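You operate a simulated robot arm through the tools that you are given. There is no shell and no other tool.

Carry out the task below with a simulated robot arm. There is one attempt and no reset: what you move stays moved.

TASK
Put things in order on the middle bench. At the end: the white tag block stands where the grey steel cylinder stood; the grey die from the middle bench is in the orange cart bin; the grey steel cylinder from the middle bench stands where the grey die stood; the blue tag block stands where the white tag block stood; whatever was shut is shut again. Leave all else as you found it, and nothing knocked over.

It is judged by the outcome, as a careful person would: the job done as asked, and still so three seconds after it is handed in. It fails if anything else is knocked over, pushed out of place, dropped, spilled or broken.

THE ROBOT
A 6-joint arm with a two-finger parallel gripper, fixed in place. Base frame: the origin is at the foot of the arm, x ahead of it, y to its left, z up; the work surface is at about z = 0. Units: mm, rad, N and s.
With the tool pointing down near the work surface it reaches from about 160 to 420 mm from the base axis. Its first joint turns from -1.152 to 1.152 rad. Payload 1.57 kg.
The TCP is the grasp point between the finger pads, 30 mm short of the fingertips. In the tool frame z runs along the fingers and y along their closing line. Largest opening 80 mm; finger width 17, thickness 12; the body of the gripper, 40 by 82 mm, starts 80 mm behind the TCP.
Orientation is that of the tool frame in the base frame, as a unit quaternion [x, y, z, w]. With the fingers straight down and closing along the base's y, the tool's x points along the base's -x, its y along +y and its z along -z.

THE INTERFACE
- The arm moves only by the tool drive_tool. Its argument "targets" is text: rows parted by semicolons, each of 7 numbers parted by spaces: the finger opening in mm, from 0 to 80, then the shift along the tool's x, y, z in units of 50 mm (1.0 is 50 mm), then the turn, a rotation vector about the tool's x, y, z in units of 5 degrees (1.0 is 5 degrees). In form: grip dx dy dz ax ay az; .... A call has 1 to 20 rows; each row shifts and turns the commanded pose from where the row before left it, along the tool's axes as they then stand. A call with a number of a shift or a turn outside -1 to 1 is refused whole. Rows are played at 5 a second. More than 50 mm and 0.15 rad between two rows, or a gripper value outside its range, and nothing of the call is played. A pose out of reach is approached as far as the arm can. The call stops where the force on the tool passes 40 N (or 10 N more than at its start, if that is more) or the arm is blocked; 0.2 s more then pass. Each finger travels about 153 mm/s and halts on what it meets, pressing with about 39 N; the grip force reading is that of the motor and also rises with nothing between the fingers. The clock runs only during rows and for 0.2 s after the last one: add rows that do not move to give the fingers time. It gives the time, the measured TCP pose, the force on the tool (base axes), the opening and the grip force at its end, in the units of the frame above (readings bear some noise), with the torque about the TCP (base axes, N m) and any sound that the robot's microphone picked up.
- Cameras (640 x 400 px; columns grow to the right, rows downward): "scene" is fixed at [60.8, -344.8, 412.5]; the picture's right is [0.76, -0.65, 0.00], its down [-0.39, -0.46, -0.80] and it looks along [0.52, 0.61, -0.60] (base axes); focal length 214 px, centre (320, 200). "wrist" rides on the gripper at [72, -7, -122] in the tool frame; the picture's right is [0.09, 1.00, 0.00], its down [-0.84, 0.08, -0.54] and it looks along [-0.54, 0.05, 0.84] (tool axes); focal length 238 px, centre (320, 200). There is no depth. A picture from a camera that has moved, and an enlarged one, comes with that camera's place and axes in the base frame and with its lens. The place of the scene camera against the robot may be out by one fixed shift of up to 25 mm in any direction.
- camera(camera): a new picture of that camera. No time passes.
- close_up(camera, box): a new picture of the part [left, top, right, bottom] of that camera's present view, enlarged. No time passes.
- hand_in(): hands the job in; it is judged then, once.

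Nothing tells you positions but the pictures and the camera data. Unless the task says otherwise, let go and move clear before handing in.

The tools are called after "Call:" as a command line: name --argument value ..., lists and objects as JSON in quotes. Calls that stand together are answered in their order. drive_tool: Moves the arm, as the interface text tells. Its arguments: {"type":"object","properties":{"targets":{"type":"string"}},"required":["targets"]} The other tools are called the same way: camera (camera) takes a picture; close_up (camera, box) takes an enlarged picture of a part of a camera's view; hand_in () hands the job in.

At the start:

```text
t: 0.0
ee_pos: [196.7, 119.1, 277.6]
ee_rot: [-0.002, 1.0, 0.0, 0.0]
contact_force: [0.2, -0.5, -0.2]
torque: [0.04, -0.02, 0.03]
finger_gap: 79.9
finger_force: 0.1
```

scene: 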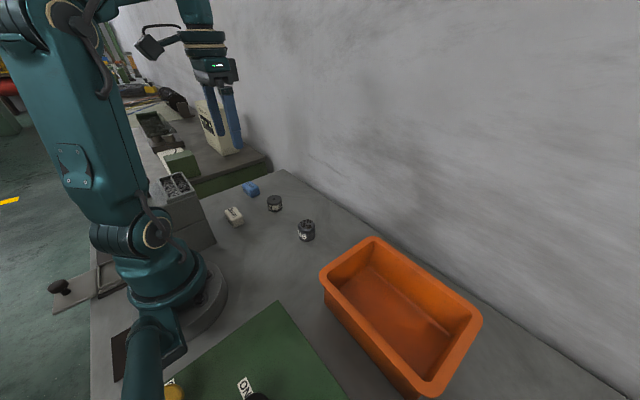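
wrist: 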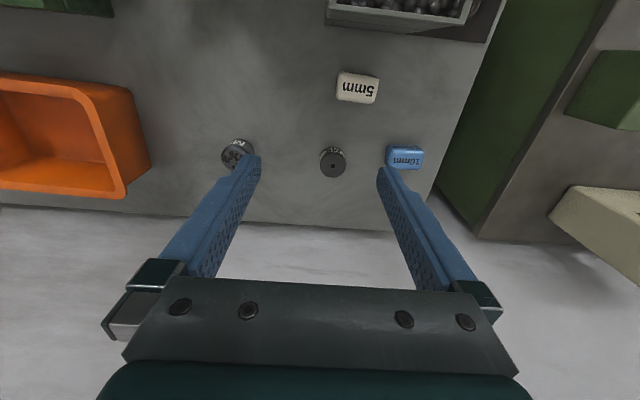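

I see a bench with a white tag block, a blue tag block, two dark round objects and an orange bin. I'll take enlarged views first to tell which is the cylinder and which is the die.

Call:
close_up --camera "scene" --box '[200, 160, 360, 260]'

Call:
close_up --camera "wrist" --box '[200, 50, 440, 200]'

Call:
close_up --camera "scene" --box '[80, 280, 400, 400]'

Call:
close_up --camera "scene" --box '[40, 80, 280, 300]'

```text
4.00 times, centred on (280, 210) of scene
camera zoom: at [60.8, -344.8, 412.5], right [0.76, -0.65, 0.0], down [-0.39, -0.46, -0.8], along [0.52, 0.61, -0.6], focal length 858 px, centre (480, 160)
```

zoom: 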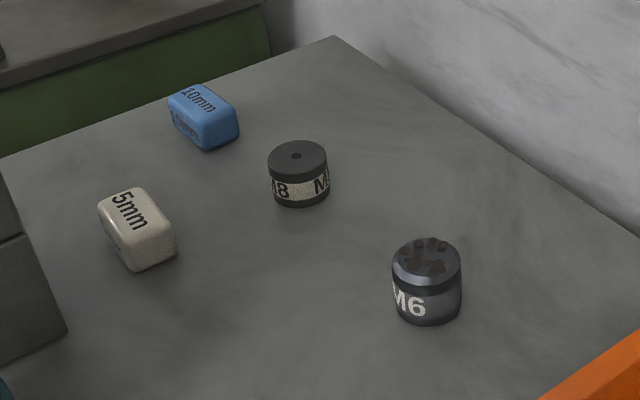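

```text
2.67 times, centred on (320, 125) of wrist
camera zoom: at [124.2, 111.6, 399.7], right [-0.1, 1.0, 0.0], down [0.84, 0.08, 0.54], along [0.54, 0.05, -0.84], focal length 636 px, centre (320, 400)
```

zoom: 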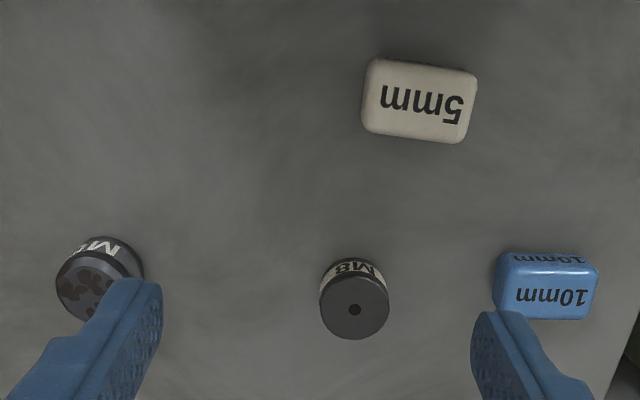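

```text
2.00 times, centred on (240, 340) of scene
camera zoom: at [60.8, -344.8, 412.5], right [0.76, -0.65, 0.0], down [-0.39, -0.46, -0.8], along [0.52, 0.61, -0.6], focal length 429 px, centre (480, -80)
```

zoom: 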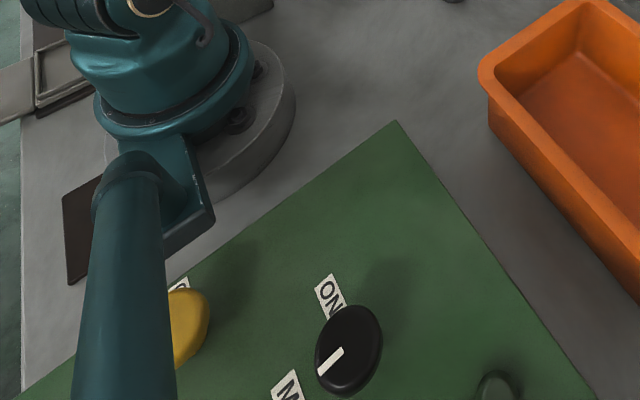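

```text
1.82 times, centred on (160, 190) of scene
camera zoom: at [60.8, -344.8, 412.5], right [0.76, -0.65, 0.0], down [-0.39, -0.46, -0.8], along [0.52, 0.61, -0.6], focal length 390 px, centre (611, 218)
```

zoom: 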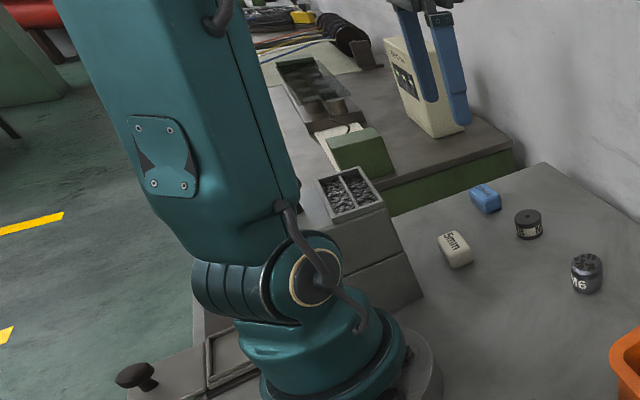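

I need to settle which of the two round objects (marked M6 and M8) is the die and which the cylinder, so I'll enlarge them further.

Call:
close_up --camera "scene" --box '[290, 210, 322, 250]'

Call:
close_up --camera "scene" --box '[258, 185, 290, 221]'

Call:
close_up --camera "wrist" --box '[210, 130, 274, 170]'

Call:
close_up --camera "wrist" --box '[310, 140, 358, 182]'

Call:
close_up --camera "wrist" --box '[0, 0, 320, 200]'

Call:
close_up --camera "wrist" --box '[320, 0, 640, 200]'

Call:
close_up --camera "scene" --box '[100, 60, 260, 200]'

Call:
close_up --camera "scene" --box '[280, 200, 520, 400]'

```text
10.00 times, centred on (306, 230) of scene
camera zoom: at [60.8, -344.8, 412.5], right [0.76, -0.65, 0.0], down [-0.39, -0.46, -0.8], along [0.52, 0.61, -0.6], focal length 2145 px, centre (460, -100)
```

zoom: 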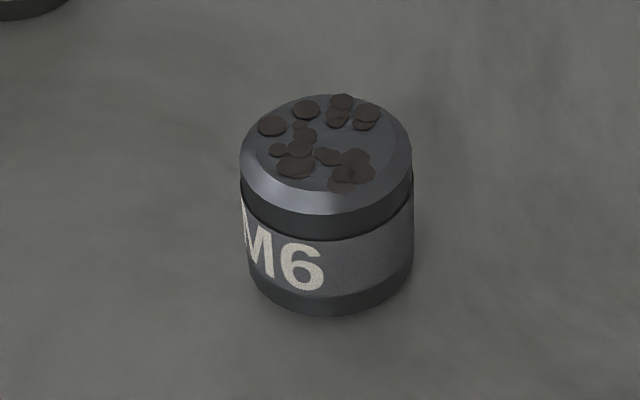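

```text
11.11 times, centred on (274, 203) of scene
camera zoom: at [60.8, -344.8, 412.5], right [0.76, -0.65, 0.0], down [-0.39, -0.46, -0.8], along [0.52, 0.61, -0.6], focal length 2383 px, centre (831, 167)
```

zoom: 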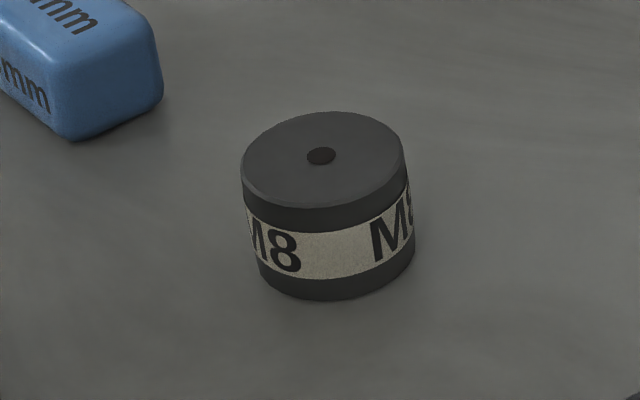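

```text
10.00 times, centred on (242, 150) of wrist
camera zoom: at [124.2, 111.6, 399.7], right [-0.1, 1.0, 0.0], down [0.84, 0.08, 0.54], along [0.54, 0.05, -0.84], focal length 2384 px, centre (1100, 700)
```

zoom: 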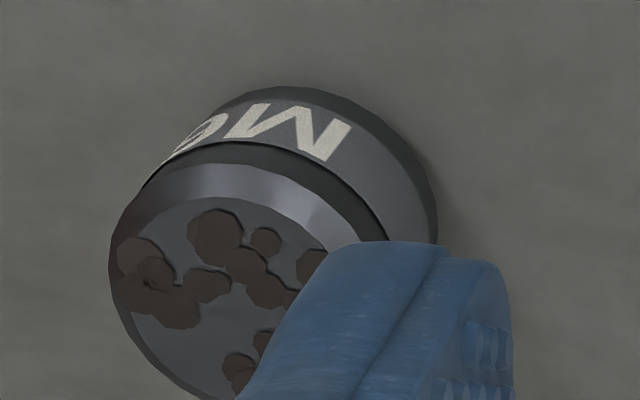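

```text
9.52 times, centred on (334, 161) of wrist
camera zoom: at [124.2, 111.6, 399.7], right [-0.1, 1.0, 0.0], down [0.84, 0.08, 0.54], along [0.54, 0.05, -0.84], focal length 2270 px, centre (187, 571)
```

zoom: 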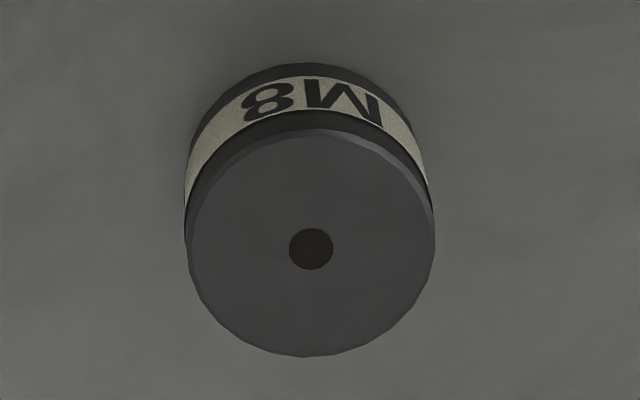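

```text
2.00 times, centred on (160, 100) of wrist
camera zoom: at [124.2, 111.6, 399.7], right [-0.1, 1.0, 0.0], down [0.84, 0.08, 0.54], along [0.54, 0.05, -0.84], focal length 477 px, centre (640, 400)
```

zoom: 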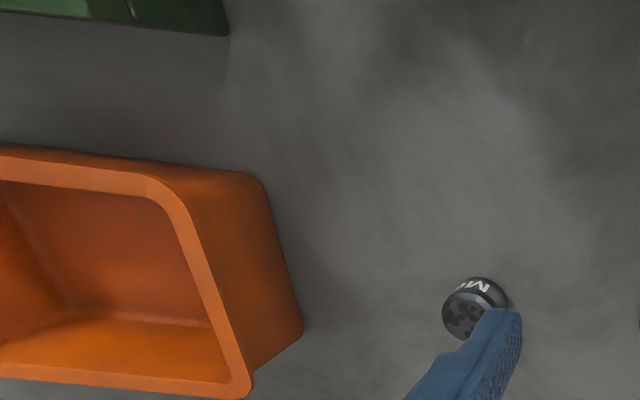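

```text
2.00 times, centred on (480, 100) of wrist
camera zoom: at [124.2, 111.6, 399.7], right [-0.1, 1.0, 0.0], down [0.84, 0.08, 0.54], along [0.54, 0.05, -0.84], focal length 477 px, centre (0, 400)
```

zoom: 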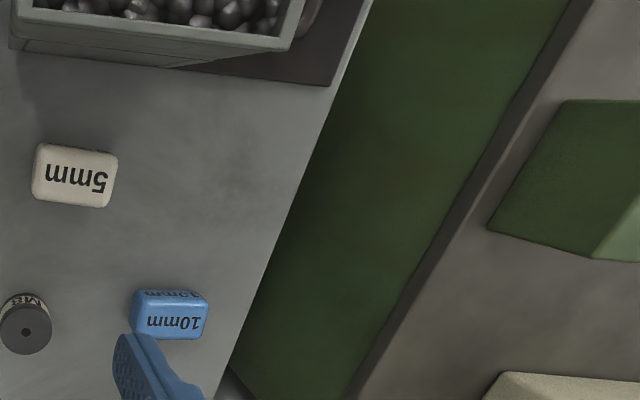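

```text
2.86 times, centred on (180, 130) of scene
camera zoom: at [60.8, -344.8, 412.5], right [0.76, -0.65, 0.0], down [-0.39, -0.46, -0.8], along [0.52, 0.61, -0.6], focal length 613 px, centre (720, 400)
```

zoom: 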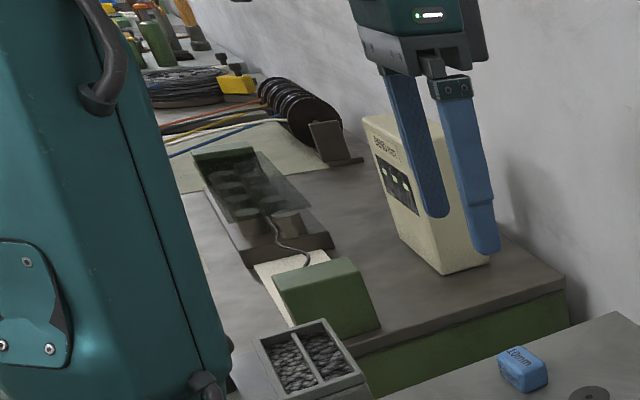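

```text
2.00 times, centred on (400, 300) of scene
camera zoom: at [60.8, -344.8, 412.5], right [0.76, -0.65, 0.0], down [-0.39, -0.46, -0.8], along [0.52, 0.61, -0.6], focal length 429 px, centre (160, 0)
```

zoom: 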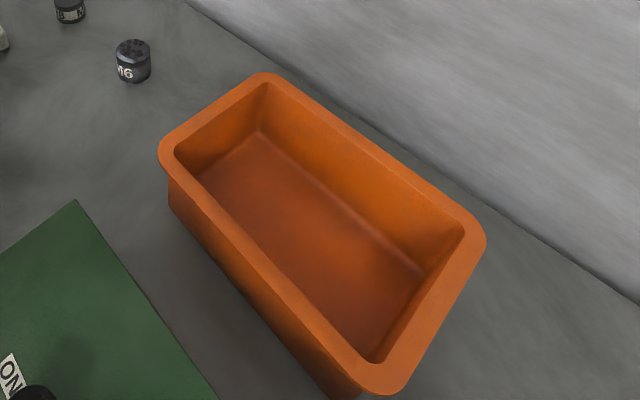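

The M6 object is shiny metal with brown blotches on top. The M8 one is dark with a centre hole. I'll move out over them for a straight-down look before deciding which is the die.

Call:
drive_tool --targets "80 -0.77 0 0.2 0 0 0; 80 -0.77 0 0.2 0 0 0; 80 -0.77 0 0.2 0 0 0; 80 -0.77 0 0.2 0 0 0; 80 0 0 0 0 0 0"

Call:
camera --camera "wrist"

Call:
camera --camera "scene"

```text
t: 1.2
ee_pos: [333.4, 112.7, 228.2]
ee_rot: [-0.002, 1.0, 0.0, 0.0]
contact_force: [0.3, -0.4, 0.1]
torque: [0.01, -0.02, 0.02]
finger_gap: 79.9
finger_force: 0.0
out of reach, approached as far as the arm can: row 4
```

```text
taken
camera wrist: at [262.3, 105.5, 349.3], right [-0.1, 1.0, 0.0], down [0.84, 0.08, 0.54], along [0.54, 0.05, -0.84], focal length 238 px, centre (320, 200)
```

wrist: 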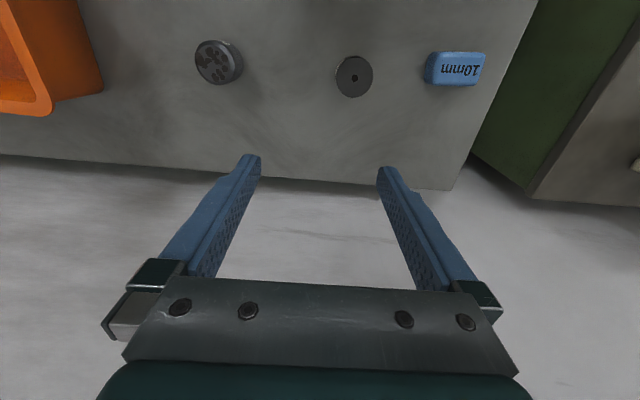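

```text
taken
```

scene: 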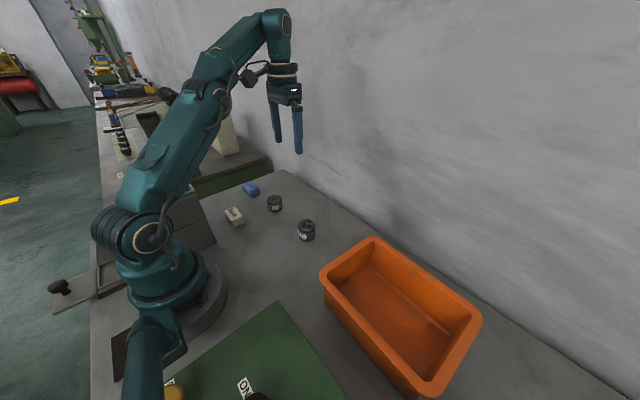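

Both round objects are now in clear view from above. Next I'll enlarge each top.

Call:
close_up --camera "wrist" --box '[188, 33, 252, 93]'

Call:
close_up --camera "wrist" --box '[324, 46, 388, 106]'

Call:
close_up --camera "wrist" --box '[410, 30, 506, 100]'

Call:
close_up --camera "scene" --box '[60, 40, 240, 200]'

Call:
close_up --camera "scene" --box '[40, 180, 240, 400]'

```text
6.67 times, centred on (220, 63) of wrist
camera zoom: at [262.3, 105.5, 349.3], right [-0.1, 1.0, 0.0], down [0.84, 0.08, 0.54], along [0.54, 0.05, -0.84], focal length 1589 px, centre (987, 1113)
```

zoom: 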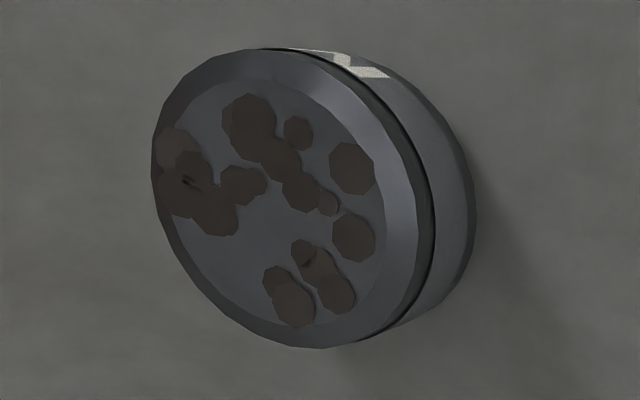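

```text
6.67 times, centred on (356, 76) of wrist
camera zoom: at [262.3, 105.5, 349.3], right [-0.1, 1.0, 0.0], down [0.84, 0.08, 0.54], along [0.54, 0.05, -0.84], focal length 1589 px, centre (80, 1027)
```

zoom: 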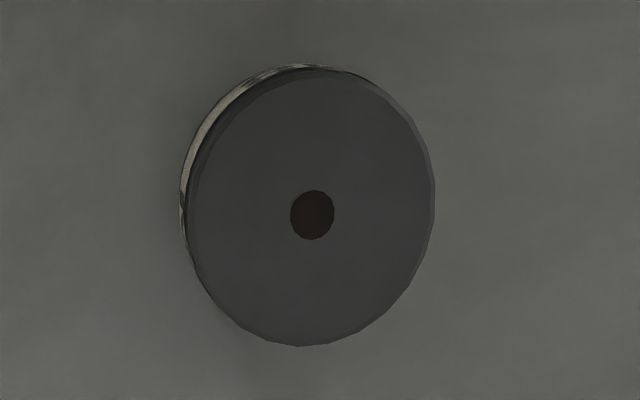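

```text
5.71 times, centred on (458, 65) of wrist
camera zoom: at [262.3, 105.5, 349.3], right [-0.1, 1.0, 0.0], down [0.84, 0.08, 0.54], along [0.54, 0.05, -0.84], focal length 1362 px, centre (-469, 971)
```

zoom: 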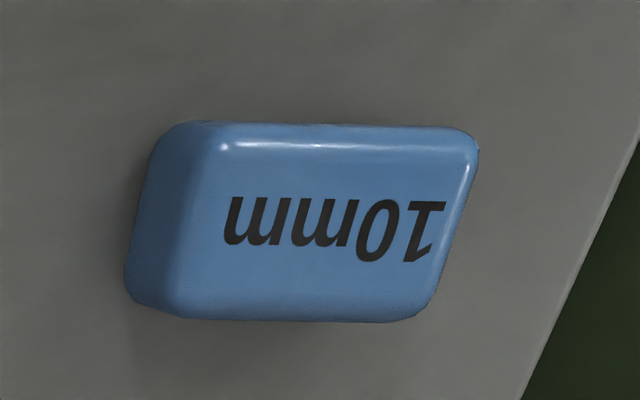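

```text
2.50 times, centred on (150, 120) of scene
camera zoom: at [60.8, -344.8, 412.5], right [0.76, -0.65, 0.0], down [-0.39, -0.46, -0.8], along [0.52, 0.61, -0.6], focal length 536 px, centre (745, 400)
```

zoom: 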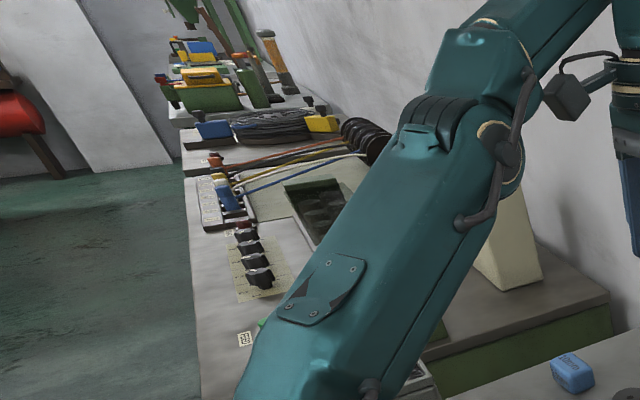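

```text
1.82 times, centred on (140, 290) of scene
camera zoom: at [60.8, -344.8, 412.5], right [0.76, -0.65, 0.0], down [-0.39, -0.46, -0.8], along [0.52, 0.61, -0.6], focal length 390 px, centre (647, 36)
```

zoom: 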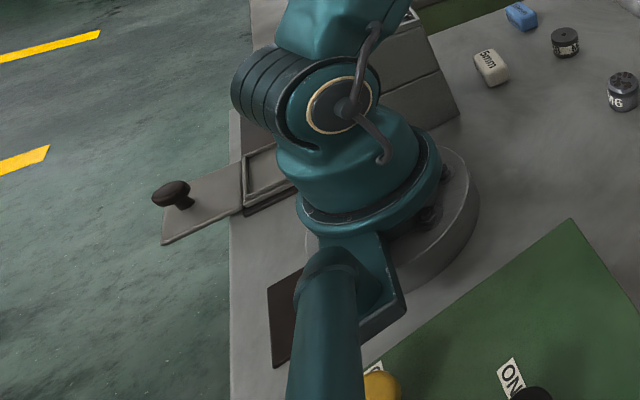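

From above, M8 has one clean centre hole, like a threading die, and M6 is bare steel with blotches. The task's wording suggests similar items elsewhere, such as the tray on the next bench. I'll pull back and turn the camera that way to compare before choosing.

Call:
drive_tool --targets "80 0.8 0 -0.2 0 0 -1; 80 0.8 0 -0.2 0 0 -1; 80 0.8 0 -0.2 0 0 -1; 80 0 0 0 0 0 -1; 80 0 0 0 0 0 -1; 80 0 0 0 0 0 -1; 80 0 0 0 0 0 -1; 80 0 0 0 0 0 -1; 80 0 0 0 0 0 -1; 80 0 0 0 0 0 -1; 80 0 0 0 0 0 -1; 80 0 0 0 0 0 -1; 80 0 0 0 0 0 0"

Call:
camera --camera "wrist"

```text
t: 4.0
ee_pos: [214.8, 102.5, 256.2]
ee_rot: [-0.502, 0.865, 0.001, 0.0]
contact_force: [-0.4, 0.3, 0.4]
torque: [0.04, -0.02, 0.03]
finger_gap: 80.0
finger_force: 0.0
```

```text
taken
camera wrist: at [185.6, 35.3, 379.0], right [-0.91, 0.41, 0.0], down [0.35, 0.76, 0.54], along [0.23, 0.49, -0.84], focal length 238 px, centre (320, 200)
```

wrist: 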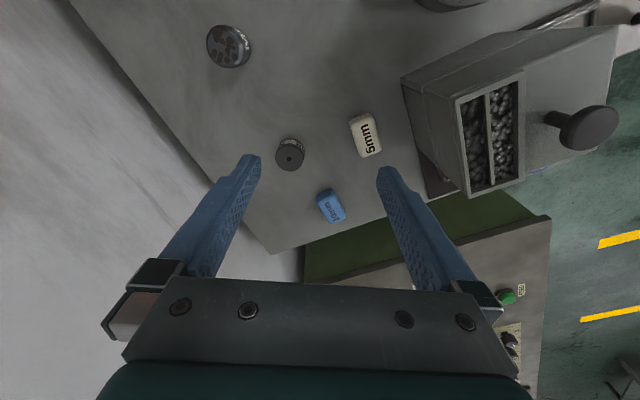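

The camera now faces the next bench but looks too steeply down. Tilting it up should bring the tray over there into view.

Call:
drive_tool --targets "80 0 0 0 0 -1 0; 80 0 0 0 0 -1 0; 80 0 0 0 0 -1 0; 80 0 0 0 0 -1 0; 80 0 0 0 0 -1 0; 80 0 0 0 0 -1 0; 80 0 0 0 0 0 0"

Call:
camera --camera "wrist"

```text
t: 5.6
ee_pos: [214.4, 100.6, 256.9]
ee_rot: [-0.485, 0.835, 0.13, 0.226]
contact_force: [-0.4, 0.3, -0.7]
torque: [0.0, 0.0, -0.04]
finger_gap: 80.2
finger_force: 0.0
```

```text
taken
camera wrist: at [160.3, -9.5, 326.5], right [-0.9, 0.43, -0.05], down [0.16, 0.43, 0.89], along [0.4, 0.8, -0.46], focal length 238 px, centre (320, 200)
```

wrist: 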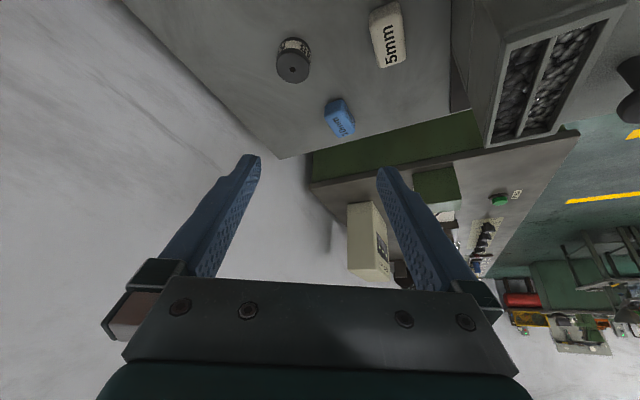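

Call:
close_up --camera "scene" --box '[100, 70, 260, 190]'

Call:
close_up --camera "wrist" --box '[380, 130, 540, 290]'

Call:
close_up --camera "wrist" --box '[270, 20, 334, 90]'

```text
3.33 times, centred on (180, 130) of scene
camera zoom: at [60.8, -344.8, 412.5], right [0.76, -0.65, 0.0], down [-0.39, -0.46, -0.8], along [0.52, 0.61, -0.6], focal length 715 px, centre (787, 433)
```

zoom: 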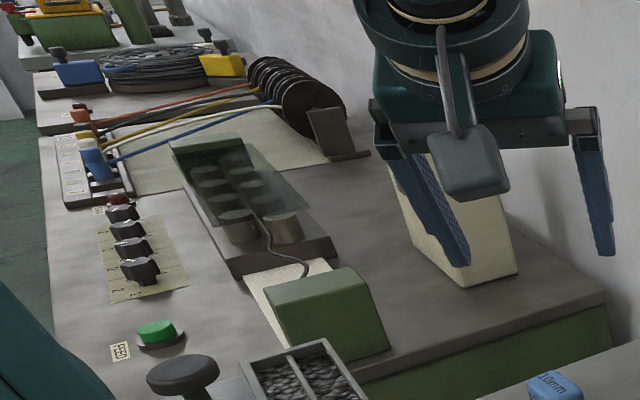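

```text
2.50 times, centred on (460, 210) of wrist
camera zoom: at [160.3, -9.5, 326.5], right [-0.9, 0.43, -0.05], down [0.16, 0.43, 0.89], along [0.4, 0.8, -0.46], focal length 596 px, centre (-30, 175)
```

zoom: 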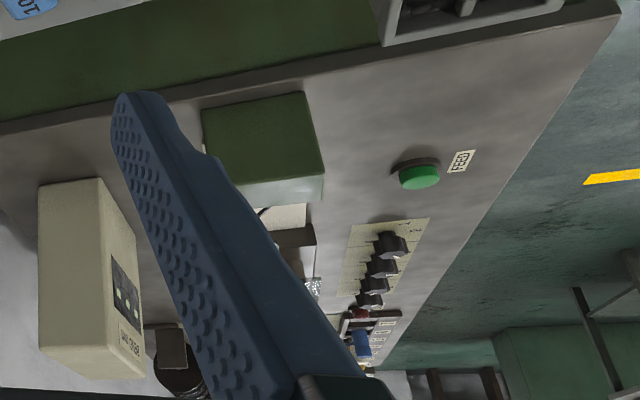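

```text
5.71 times, centred on (302, 55) of wrist
camera zoom: at [160.3, -9.5, 326.5], right [-0.9, 0.43, -0.05], down [0.16, 0.43, 0.89], along [0.4, 0.8, -0.46], focal length 1362 px, centre (423, 1029)
```

zoom: 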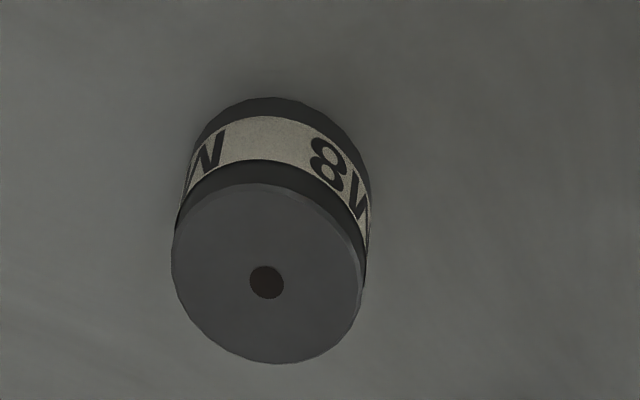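

The tray next door only holds built-in terminals, which doesn't help. I'll level the tool and turn the camera to the right side to check there for other dies or cylinders.

Call:
drive_tool --targets "80 0 0 0 0 1 0; 80 0 0 0 0 1 0; 80 0 0 0 0 1 0; 80 0 0 0 0 1 0; 80 0 0 0 0 1 0; 80 0 0 0 0 1 0; 80 0 0 0 0 0 1; 80 0 0 0 0 0 1; 80 0 0 0 0 0 1; 80 0 0 0 0 0 1; 80 0 0 0 0 0 1; 80 0 0 0 0 0 1; 80 0 0 0 0 0 1; 80 0 0 0 0 0 1; 80 0 0 0 0 0 1; 80 0 0 0 0 0 1; 80 0 0 0 0 0 1; 80 0 0 0 0 0 1"

Call:
drive_tool --targets "80 0 0 0 0 0 1; 80 0 0 0 0 0 1; 80 0 0 0 0 0 1; 80 0 0 0 0 0 1; 80 0 0 0 0 0 1; 80 0 0 0 0 0 1; 80 0 0 0 0 0 1; 80 0 0 0 0 0 1; 80 0 0 0 0 0 1; 80 0 0 0 0 0 1; 80 0 0 0 0 0 1; 80 0 0 0 0 0 1; 80 0 0 0 0 0 0"

Call:
camera --camera "wrist"

```text
t: 9.4
ee_pos: [215.3, 101.3, 257.6]
ee_rot: [-0.001, 1.0, 0.0, 0.001]
contact_force: [-0.9, -0.4, 0.4]
torque: [0.0, 0.0, -0.01]
finger_gap: 80.1
finger_force: 0.1
```

```text
t: 12.2
ee_pos: [215.1, 100.2, 255.8]
ee_rot: [0.499, 0.867, 0.0, 0.0]
contact_force: [0.3, -0.2, 0.3]
torque: [0.02, 0.0, 0.02]
finger_gap: 80.2
finger_force: 0.2
```

```text
taken
camera wrist: at [173.2, 159.4, 378.8], right [0.82, 0.58, 0.0], down [0.49, -0.69, 0.54], along [0.31, -0.44, -0.84], focal length 238 px, centre (320, 200)
```

wrist: 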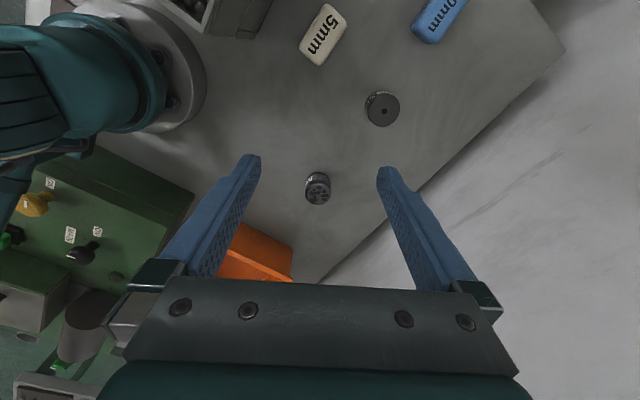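

Call:
drive_tool --targets "80 0 0 0 0 -1 0; 80 0 0 0 0 -1 0; 80 0 0 0 0 -1 0; 80 0 0 0 0 -1 0; 80 0 0 0 0 -1 0; 80 0 0 0 0 -1 0; 80 0 0 0 0 0 0"

Call:
camera --camera "wrist"

Call:
close_up --camera "wrist" --box '[0, 0, 320, 280]'

Call:
close_up --camera "wrist" --box '[270, 40, 370, 140]'

```text
t: 13.8
ee_pos: [215.0, 102.1, 257.1]
ee_rot: [0.481, 0.837, -0.129, 0.225]
contact_force: [0.5, -0.7, 0.0]
torque: [0.0, -0.03, 0.0]
finger_gap: 80.3
finger_force: 0.1
```

```text
taken
camera wrist: at [147.3, 204.4, 326.6], right [0.82, 0.57, -0.04], down [0.29, -0.35, 0.89], along [0.49, -0.74, -0.46], focal length 238 px, centre (320, 200)
```

wrist: 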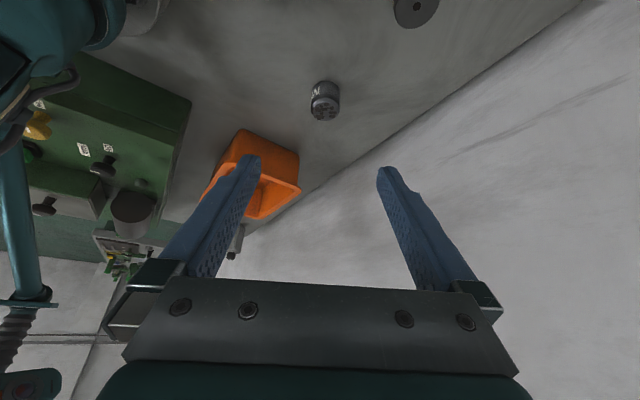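

```text
1.43 times, centred on (160, 140) of wrist
camera zoom: at [147.3, 204.4, 326.6], right [0.82, 0.57, -0.04], down [0.29, -0.35, 0.89], along [0.49, -0.74, -0.46], focal length 340 px, centre (549, 286)
```

zoom: 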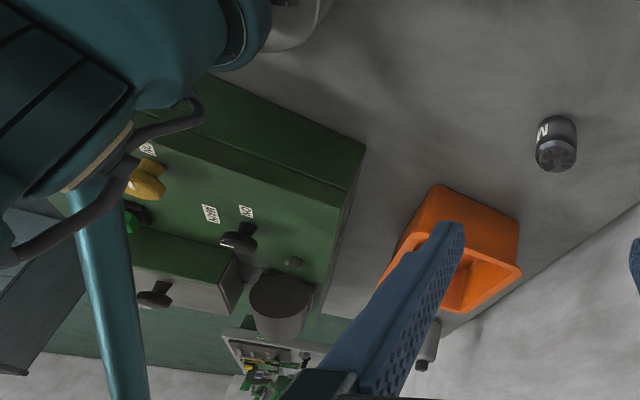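

```text
4.00 times, centred on (320, 90) of wrist
camera zoom: at [147.3, 204.4, 326.6], right [0.82, 0.57, -0.04], down [0.29, -0.35, 0.89], along [0.49, -0.74, -0.46], focal length 953 px, centre (320, 640)
```

zoom: 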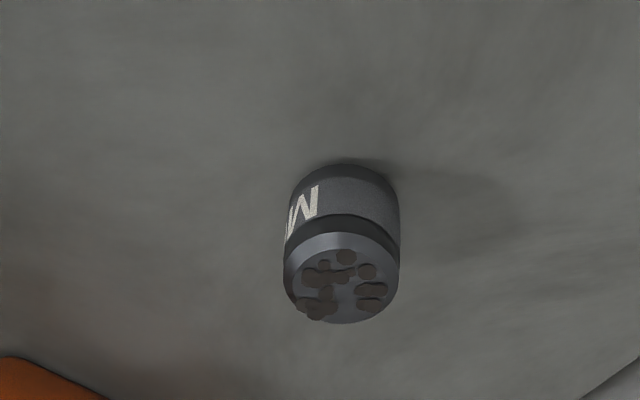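

M6 has metallic sheen and blotches that look like rust, so I take it as the grey steel cylinder. M8 is flatter with a bored hole, so I take it as the grey die. I see no drawer or lid that this job needs. Next I'll level the tool and move towards the orange bin to measure it.

Call:
drive_tool --targets "80 0 0 0 0 1 0; 80 0 0 0 0 1 0; 80 0 0 0 0 1 0; 80 0 0 0 0 1 0; 80 0 0 0 0 1 0; 80 0 0 0 0 1 0; 80 -0.554 -0.32 0 0 0 0; 80 -0.554 -0.32 0 0 0 0; 80 -0.554 -0.32 0 0 0 0; 80 -0.554 -0.32 0 0 0 0; 80 -0.554 -0.32 0 0 0 0; 80 0 0 0 0 0 0"

Call:
camera --camera "wrist"

Call:
camera --camera "scene"

```text
t: 16.4
ee_pos: [215.7, -59.8, 255.5]
ee_rot: [0.499, 0.867, 0.001, 0.001]
contact_force: [-0.1, 0.0, 0.6]
torque: [0.01, 0.03, 0.02]
finger_gap: 79.9
finger_force: 0.1
```

```text
taken
camera wrist: at [174.2, -0.5, 378.4], right [0.81, 0.58, 0.0], down [0.49, -0.68, 0.54], along [0.32, -0.44, -0.84], focal length 238 px, centre (320, 200)
```

wrist: 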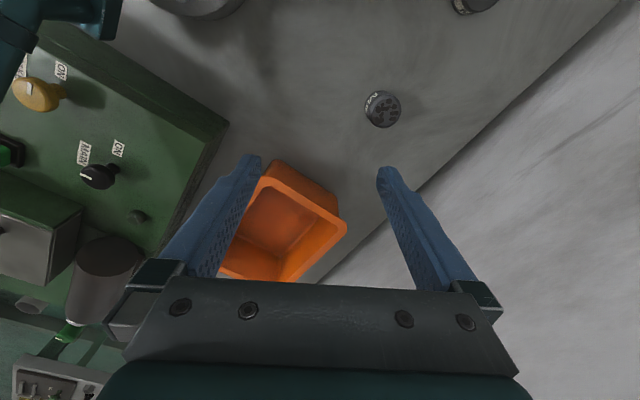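

```text
taken
```

scene: 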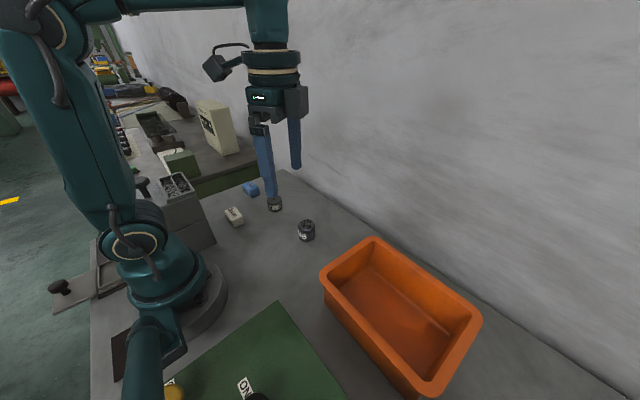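

The arm is now near the bin. By my estimate its rim is about 100 mm high, spanning x 200–340 and y −170 to −380. I'll enlarge the bin and M6 here for measuring.

Call:
close_up --camera "wrist" --box '[360, 86, 408, 132]'

Call:
close_up --camera "wrist" --box '[200, 140, 360, 290]'

```text
8.70 times, centred on (384, 109) of wrist
camera zoom: at [174.2, -0.5, 378.4], right [0.81, 0.58, 0.0], down [0.49, -0.68, 0.54], along [0.32, -0.44, -0.84], focal length 2073 px, centre (-236, 991)
```

zoom: 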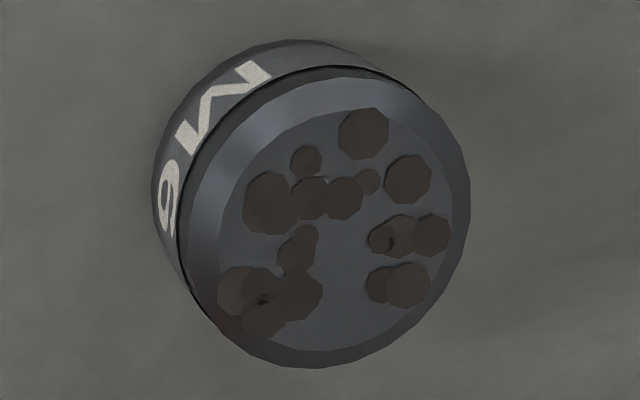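

```text
2.67 times, centred on (280, 215) of wrist
camera zoom: at [174.2, -0.5, 378.4], right [0.81, 0.58, 0.0], down [0.49, -0.68, 0.54], along [0.32, -0.44, -0.84], focal length 636 px, centre (427, 160)
```

zoom: 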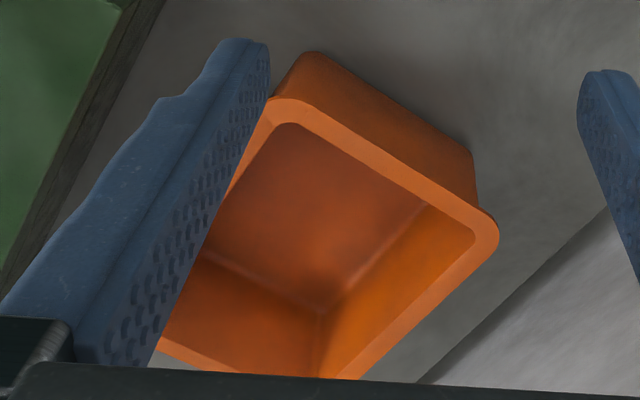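

The bin interior is about x 212–324, y −175 to −363, so I'll aim the die at around (268, −240). Now I'll turn the tool back to the default yaw and hover over M6 at about (288, −11) to measure it.

Call:
drive_tool --targets "80 0 0 0 0 0 -1; 80 0 0 0 0 0 -1; 80 0 0 0 0 0 -1; 80 0 0 0 0 0 -1; 80 0 0 0 0 0 -1; 80 0 0 0 0 0 -1; 80 0 0 0 0 0 -1; 80 0 0 0 0 0 -1; 80 0 0 0 0 0 -1; 80 0 0 0 0 0 -1; 80 0 0 0 0 0 -1; 80 0 0 0 0 0 -1; 80 -0.3615 0.244 0.6275 0 0 0; 80 -0.3615 0.244 0.6275 0 0 0; 80 -0.3615 0.244 0.6275 0 0 0; 80 -0.3615 0.244 0.6275 0 0 0; 80 0 0 0 0 0 0"

Call:
camera --camera "wrist"

```text
t: 20.0
ee_pos: [289.5, -7.7, 130.2]
ee_rot: [-0.002, 1.0, 0.001, 0.001]
contact_force: [0.4, 0.6, 0.8]
torque: [0.03, 0.01, 0.01]
finger_gap: 79.8
finger_force: 0.0
```

```text
taken
camera wrist: at [216.9, -14.8, 252.6], right [-0.1, 1.0, 0.0], down [0.84, 0.08, 0.54], along [0.54, 0.05, -0.84], focal length 238 px, centre (320, 200)
```

wrist: 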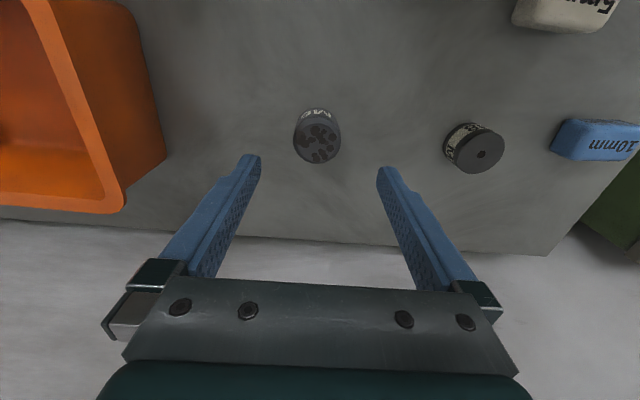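

M6 sits almost directly under the TCP. I'll enlarge all the objects from here so I can fix their starting spots precisely before touching anything.

Call:
close_up --camera "wrist" --box '[282, 95, 354, 175]'

Call:
close_up --camera "wrist" --box '[430, 110, 520, 190]'

Call:
close_up --camera "wrist" --box '[540, 100, 640, 180]'

Call:
close_up --camera "wrist" --box '[0, 60, 260, 260]'

```text
5.00 times, centred on (318, 135) of wrist
camera zoom: at [216.9, -14.8, 252.6], right [-0.1, 1.0, 0.0], down [0.84, 0.08, 0.54], along [0.54, 0.05, -0.84], focal length 1192 px, centre (330, 525)
```

zoom: 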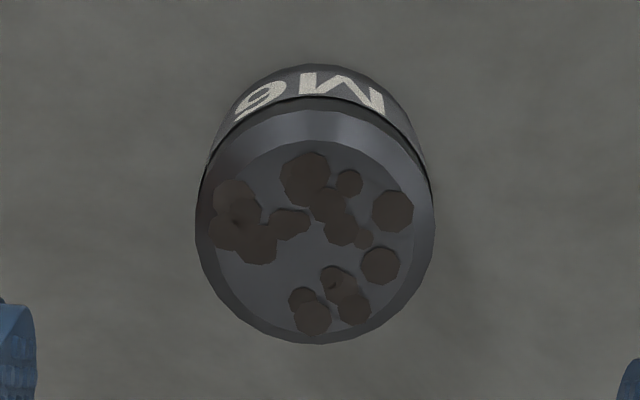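

```text
5.00 times, centred on (475, 150) of wrist
camera zoom: at [216.9, -14.8, 252.6], right [-0.1, 1.0, 0.0], down [0.84, 0.08, 0.54], along [0.54, 0.05, -0.84], focal length 1192 px, centre (-455, 450)
```

zoom: 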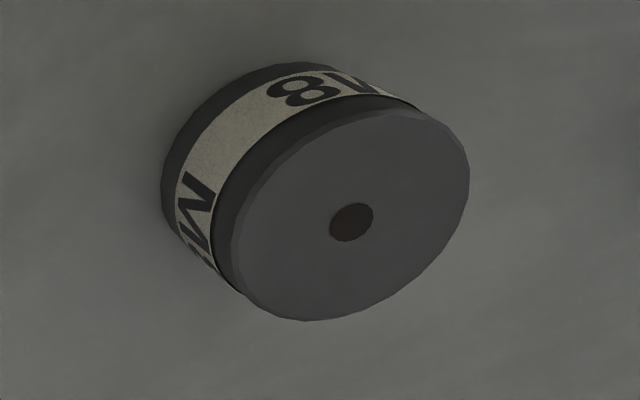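

```text
5.00 times, centred on (590, 140) of wrist
camera zoom: at [216.9, -14.8, 252.6], right [-0.1, 1.0, 0.0], down [0.84, 0.08, 0.54], along [0.54, 0.05, -0.84], focal length 1192 px, centre (-1030, 500)
```

zoom: 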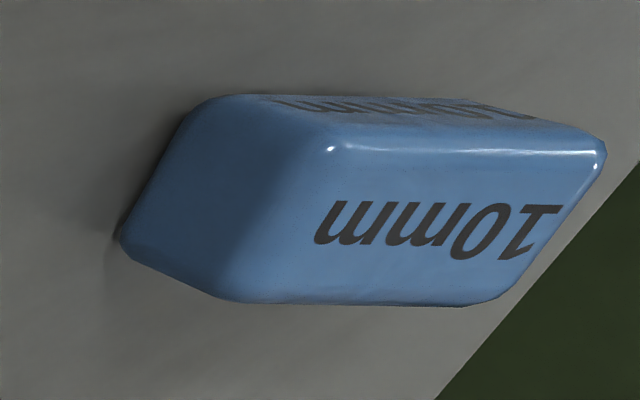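

```text
2.00 times, centred on (130, 160) of wrist
camera zoom: at [216.9, -14.8, 252.6], right [-0.1, 1.0, 0.0], down [0.84, 0.08, 0.54], along [0.54, 0.05, -0.84], focal length 477 px, centre (700, 280)
```

zoom: 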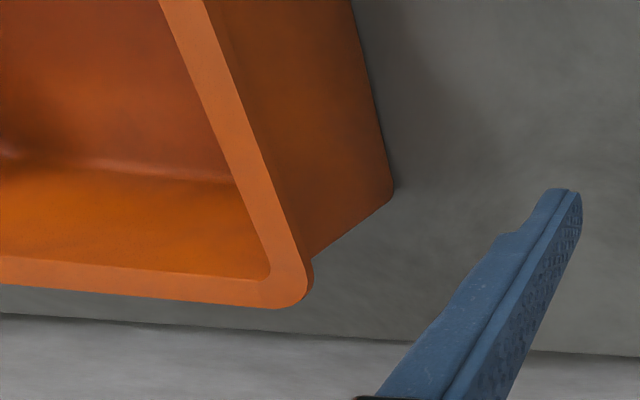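

I have consistent fixes: M8 (the die) is at about (290.5, 149.5), 33 mm tall and 44 mm across. M6 (the cylinder) is at about (289, −11), about 42 mm tall and 43.5 mm across. Next I'll hover above the die.

Call:
drive_tool --targets "80 -0.005 0.7855 0.15 0 0 0; 80 -0.005 0.7855 0.15 0 0 0; 80 -0.005 0.7855 0.15 0 0 0; 80 -0.005 0.7855 0.15 0 0 0; 80 0 0 0 0 0 0"

Call:
camera --camera "wrist"

```text
t: 21.2
ee_pos: [287.6, 147.6, 99.3]
ee_rot: [-0.002, 1.0, 0.0, 0.001]
contact_force: [0.5, -0.1, 0.3]
torque: [0.01, 0.0, -0.02]
finger_gap: 80.3
finger_force: 0.1
```

```text
taken
camera wrist: at [215.6, 139.8, 221.8], right [-0.09, 1.0, 0.0], down [0.84, 0.08, 0.54], along [0.54, 0.05, -0.84], focal length 238 px, centre (320, 200)
```

wrist: 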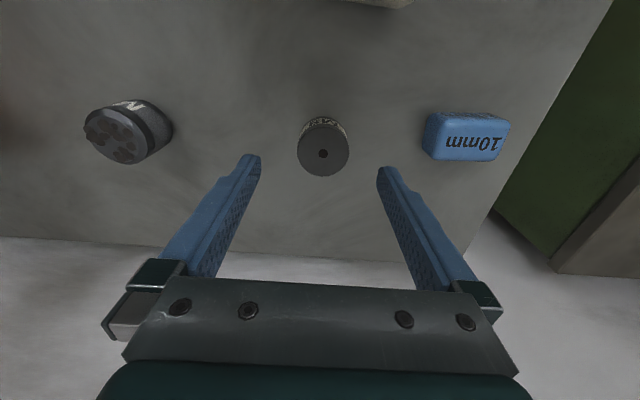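

The hover is on target to within 2–3 mm. I'll also measure the blue block from here, then descend on the die.

Call:
close_up --camera "wrist" --box '[416, 100, 516, 170]'

Call:
drive_tool --targets "80 -0.05 0.03 0.4 0 0 0; 80 0 0 0.4 0 0 0; 80 0 0 0.3 0 0 0; 80 0 0 0 0 0 0"

Call:
camera --camera "wrist"

Call:
camera --camera "scene"

```text
5.71 times, centred on (466, 135) of wrist
camera zoom: at [215.6, 139.8, 221.8], right [-0.09, 1.0, 0.0], down [0.84, 0.08, 0.54], along [0.54, 0.05, -0.84], focal length 1362 px, centre (-514, 571)
```

zoom: 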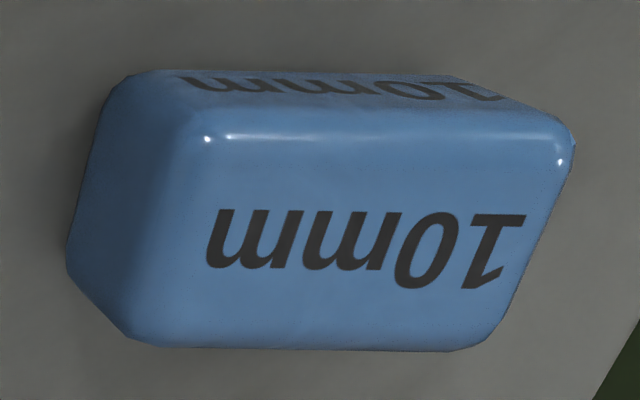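

```text
t: 22.2
ee_pos: [290.1, 149.1, 43.0]
ee_rot: [-0.001, 1.0, 0.0, 0.001]
contact_force: [0.7, 0.2, 0.6]
torque: [0.03, 0.05, -0.03]
finger_gap: 80.1
finger_force: 0.1
```

```text
taken
camera wrist: at [218.7, 141.3, 166.5], right [-0.1, 1.0, 0.0], down [0.84, 0.08, 0.54], along [0.54, 0.05, -0.84], focal length 238 px, centre (320, 200)
```

wrist: 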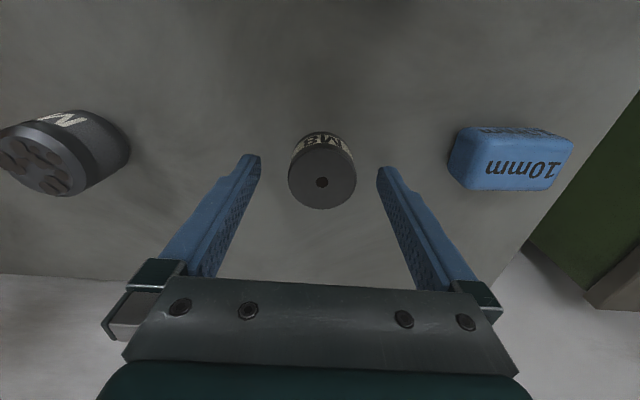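

```text
taken
```

scene: 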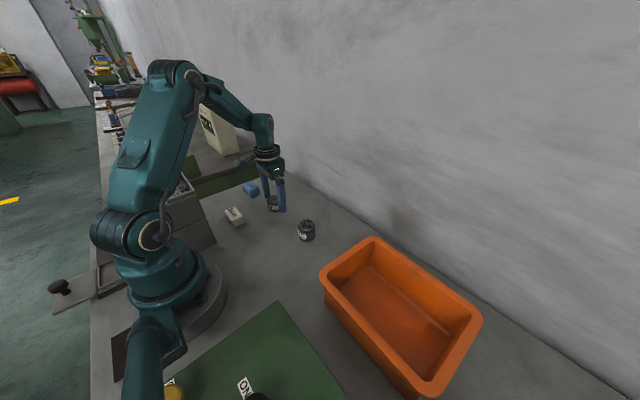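

The fingers straddle the die and it's centred. I'll go down the last few millimetres and close.

Call:
drive_tool --targets "80 0 0 0.16 0 0 0; 80 0 0 0 0 0 0; 30 0 0 0 0 0 0; 30 0 0 0 0 0 0; 30 0 0 0 0 0 0"

Call:
camera --camera "wrist"

```text
t: 23.4
ee_pos: [290.6, 148.9, 37.2]
ee_rot: [-0.001, 1.0, 0.002, 0.001]
contact_force: [0.4, 1.8, 1.1]
torque: [-0.03, 0.02, 0.0]
finger_gap: 42.4
finger_force: 39.1
```

```text
taken
camera wrist: at [219.1, 141.8, 159.4], right [-0.1, 1.0, 0.0], down [0.84, 0.08, 0.54], along [0.54, 0.05, -0.84], focal length 238 px, centre (320, 200)
```

wrist: 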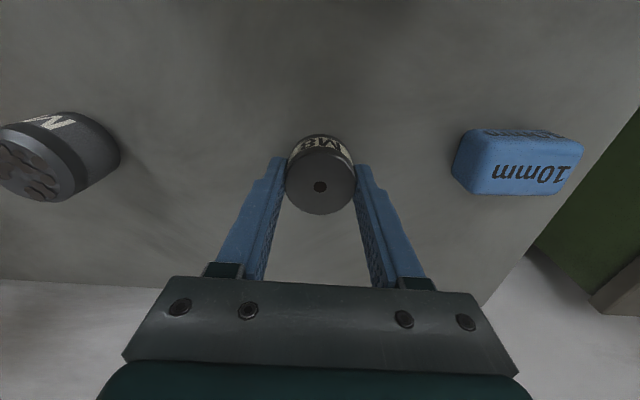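

The die is held with a 42.4 mm gap. I'll lift it well clear, carry it over M6 at height and stop above the bin at about (262, −232).

Call:
drive_tool --targets "30 0 0 -0.3 0 0 0; 30 0 0 -0.6 0 0 0; 30 0 0 -0.9 0 0 0; 30 0 0 -0.9 0 0 0; 30 0.0572 -0.5 0 0 0 0; 30 0.0572 -0.762 0 0 0 0; 30 0.0572 -0.762 0 0 0 0; 30 0.0572 -0.762 0 0 0 0; 30 0.0572 -0.762 0 0 0 0; 30 0.0572 -0.762 0 0 0 0; 30 0.0572 -0.762 0 0 0 0; 30 0.0572 -0.762 0 0 0 0; 30 0.0572 -0.762 0 0 0 0; 30 0.0572 -0.762 0 0 0 0; 30 0 -0.26 0 0 0 0; 30 0 0 0 0 0 0"

Call:
camera --camera "wrist"

Call:
camera --camera "scene"

```text
t: 26.8
ee_pos: [261.2, -231.9, 173.4]
ee_rot: [-0.002, 1.0, 0.0, 0.0]
contact_force: [-0.2, -0.3, -0.2]
torque: [0.02, 0.0, 0.02]
finger_gap: 30.0
finger_force: 0.1
```

```text
taken
camera wrist: at [190.9, -238.3, 296.4], right [-0.1, 1.0, 0.0], down [0.84, 0.08, 0.54], along [0.54, 0.05, -0.84], focal length 238 px, centre (320, 200)
```

wrist: 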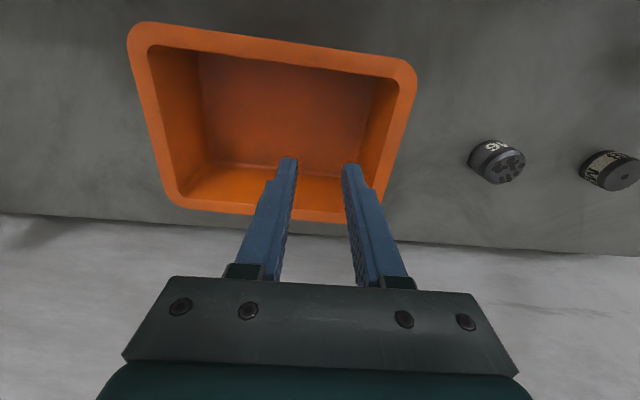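

```text
taken
```

scene: 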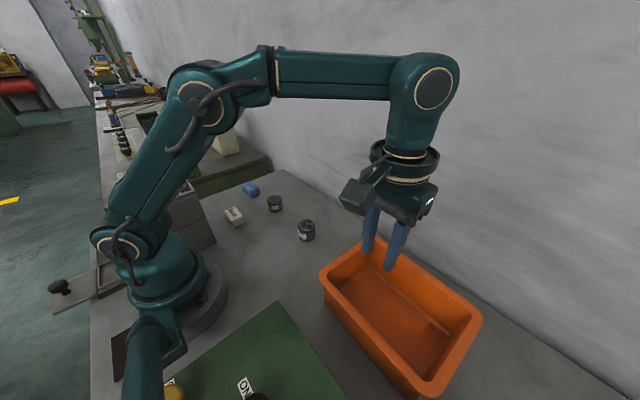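

The die slipped out during the lift. The gap reads 30 mm with nothing held, and the die seems to be still standing at its spot. I'll check it closely.

Call:
close_up --camera "scene" --box '[230, 170, 330, 250]'

Call:
close_up --camera "wrist" --box '[460, 120, 640, 210]'

Call:
close_up --camera "wrist" --box '[230, 140, 420, 300]'

Call:
close_up --camera "scene" --box '[330, 170, 450, 280]'

```text
5.00 times, centred on (280, 210) of scene
camera zoom: at [60.8, -344.8, 412.5], right [0.76, -0.65, 0.0], down [-0.39, -0.46, -0.8], along [0.52, 0.61, -0.6], focal length 1072 px, centre (520, 150)
```

zoom: 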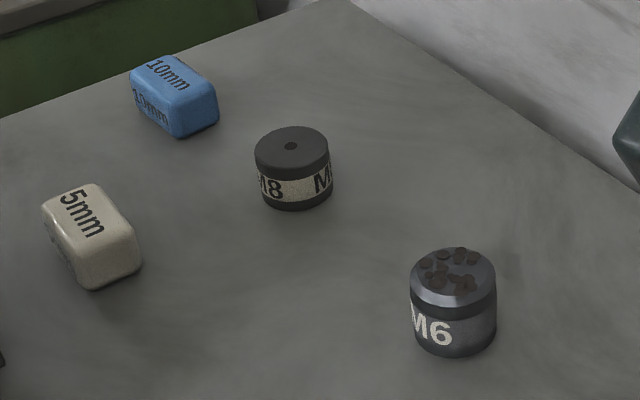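

```text
3.56 times, centred on (550, 165) of wrist
camera zoom: at [190.9, -238.3, 296.4], right [-0.1, 1.0, 0.0], down [0.84, 0.08, 0.54], along [0.54, 0.05, -0.84], focal length 848 px, centre (-498, 324)
```

zoom: 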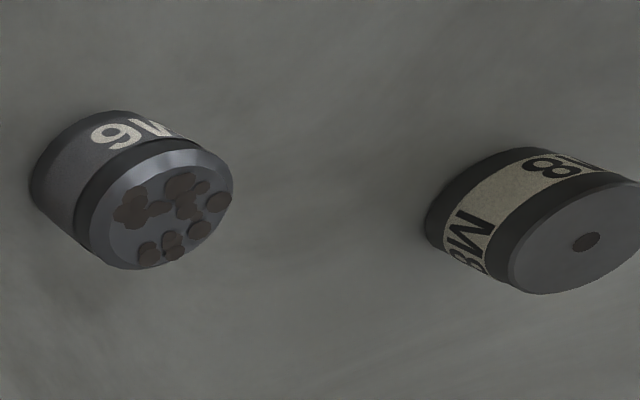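

```text
2.50 times, centred on (325, 220) of wrist
camera zoom: at [190.9, -238.3, 296.4], right [-0.1, 1.0, 0.0], down [0.84, 0.08, 0.54], along [0.54, 0.05, -0.84], focal length 596 px, centre (308, 150)
```

zoom: 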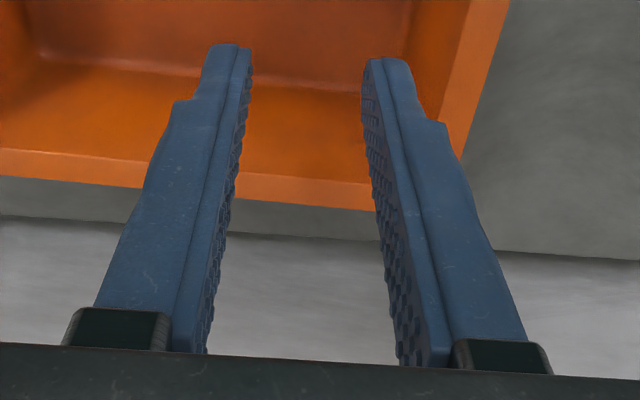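

```text
3.64 times, centred on (390, 225) of scene
camera zoom: at [60.8, -344.8, 412.5], right [0.76, -0.65, 0.0], down [-0.39, -0.46, -0.8], along [0.52, 0.61, -0.6], focal length 780 px, centre (66, 109)
```

zoom: 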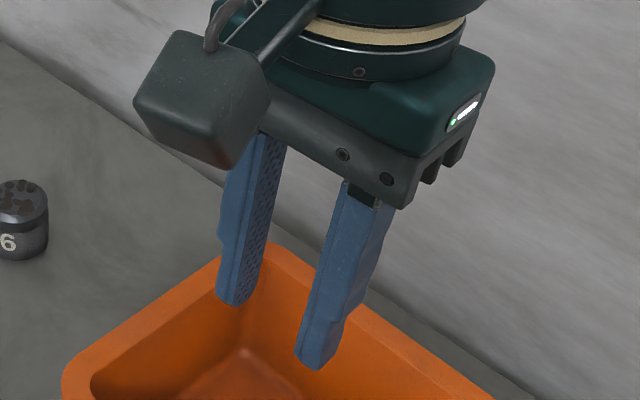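

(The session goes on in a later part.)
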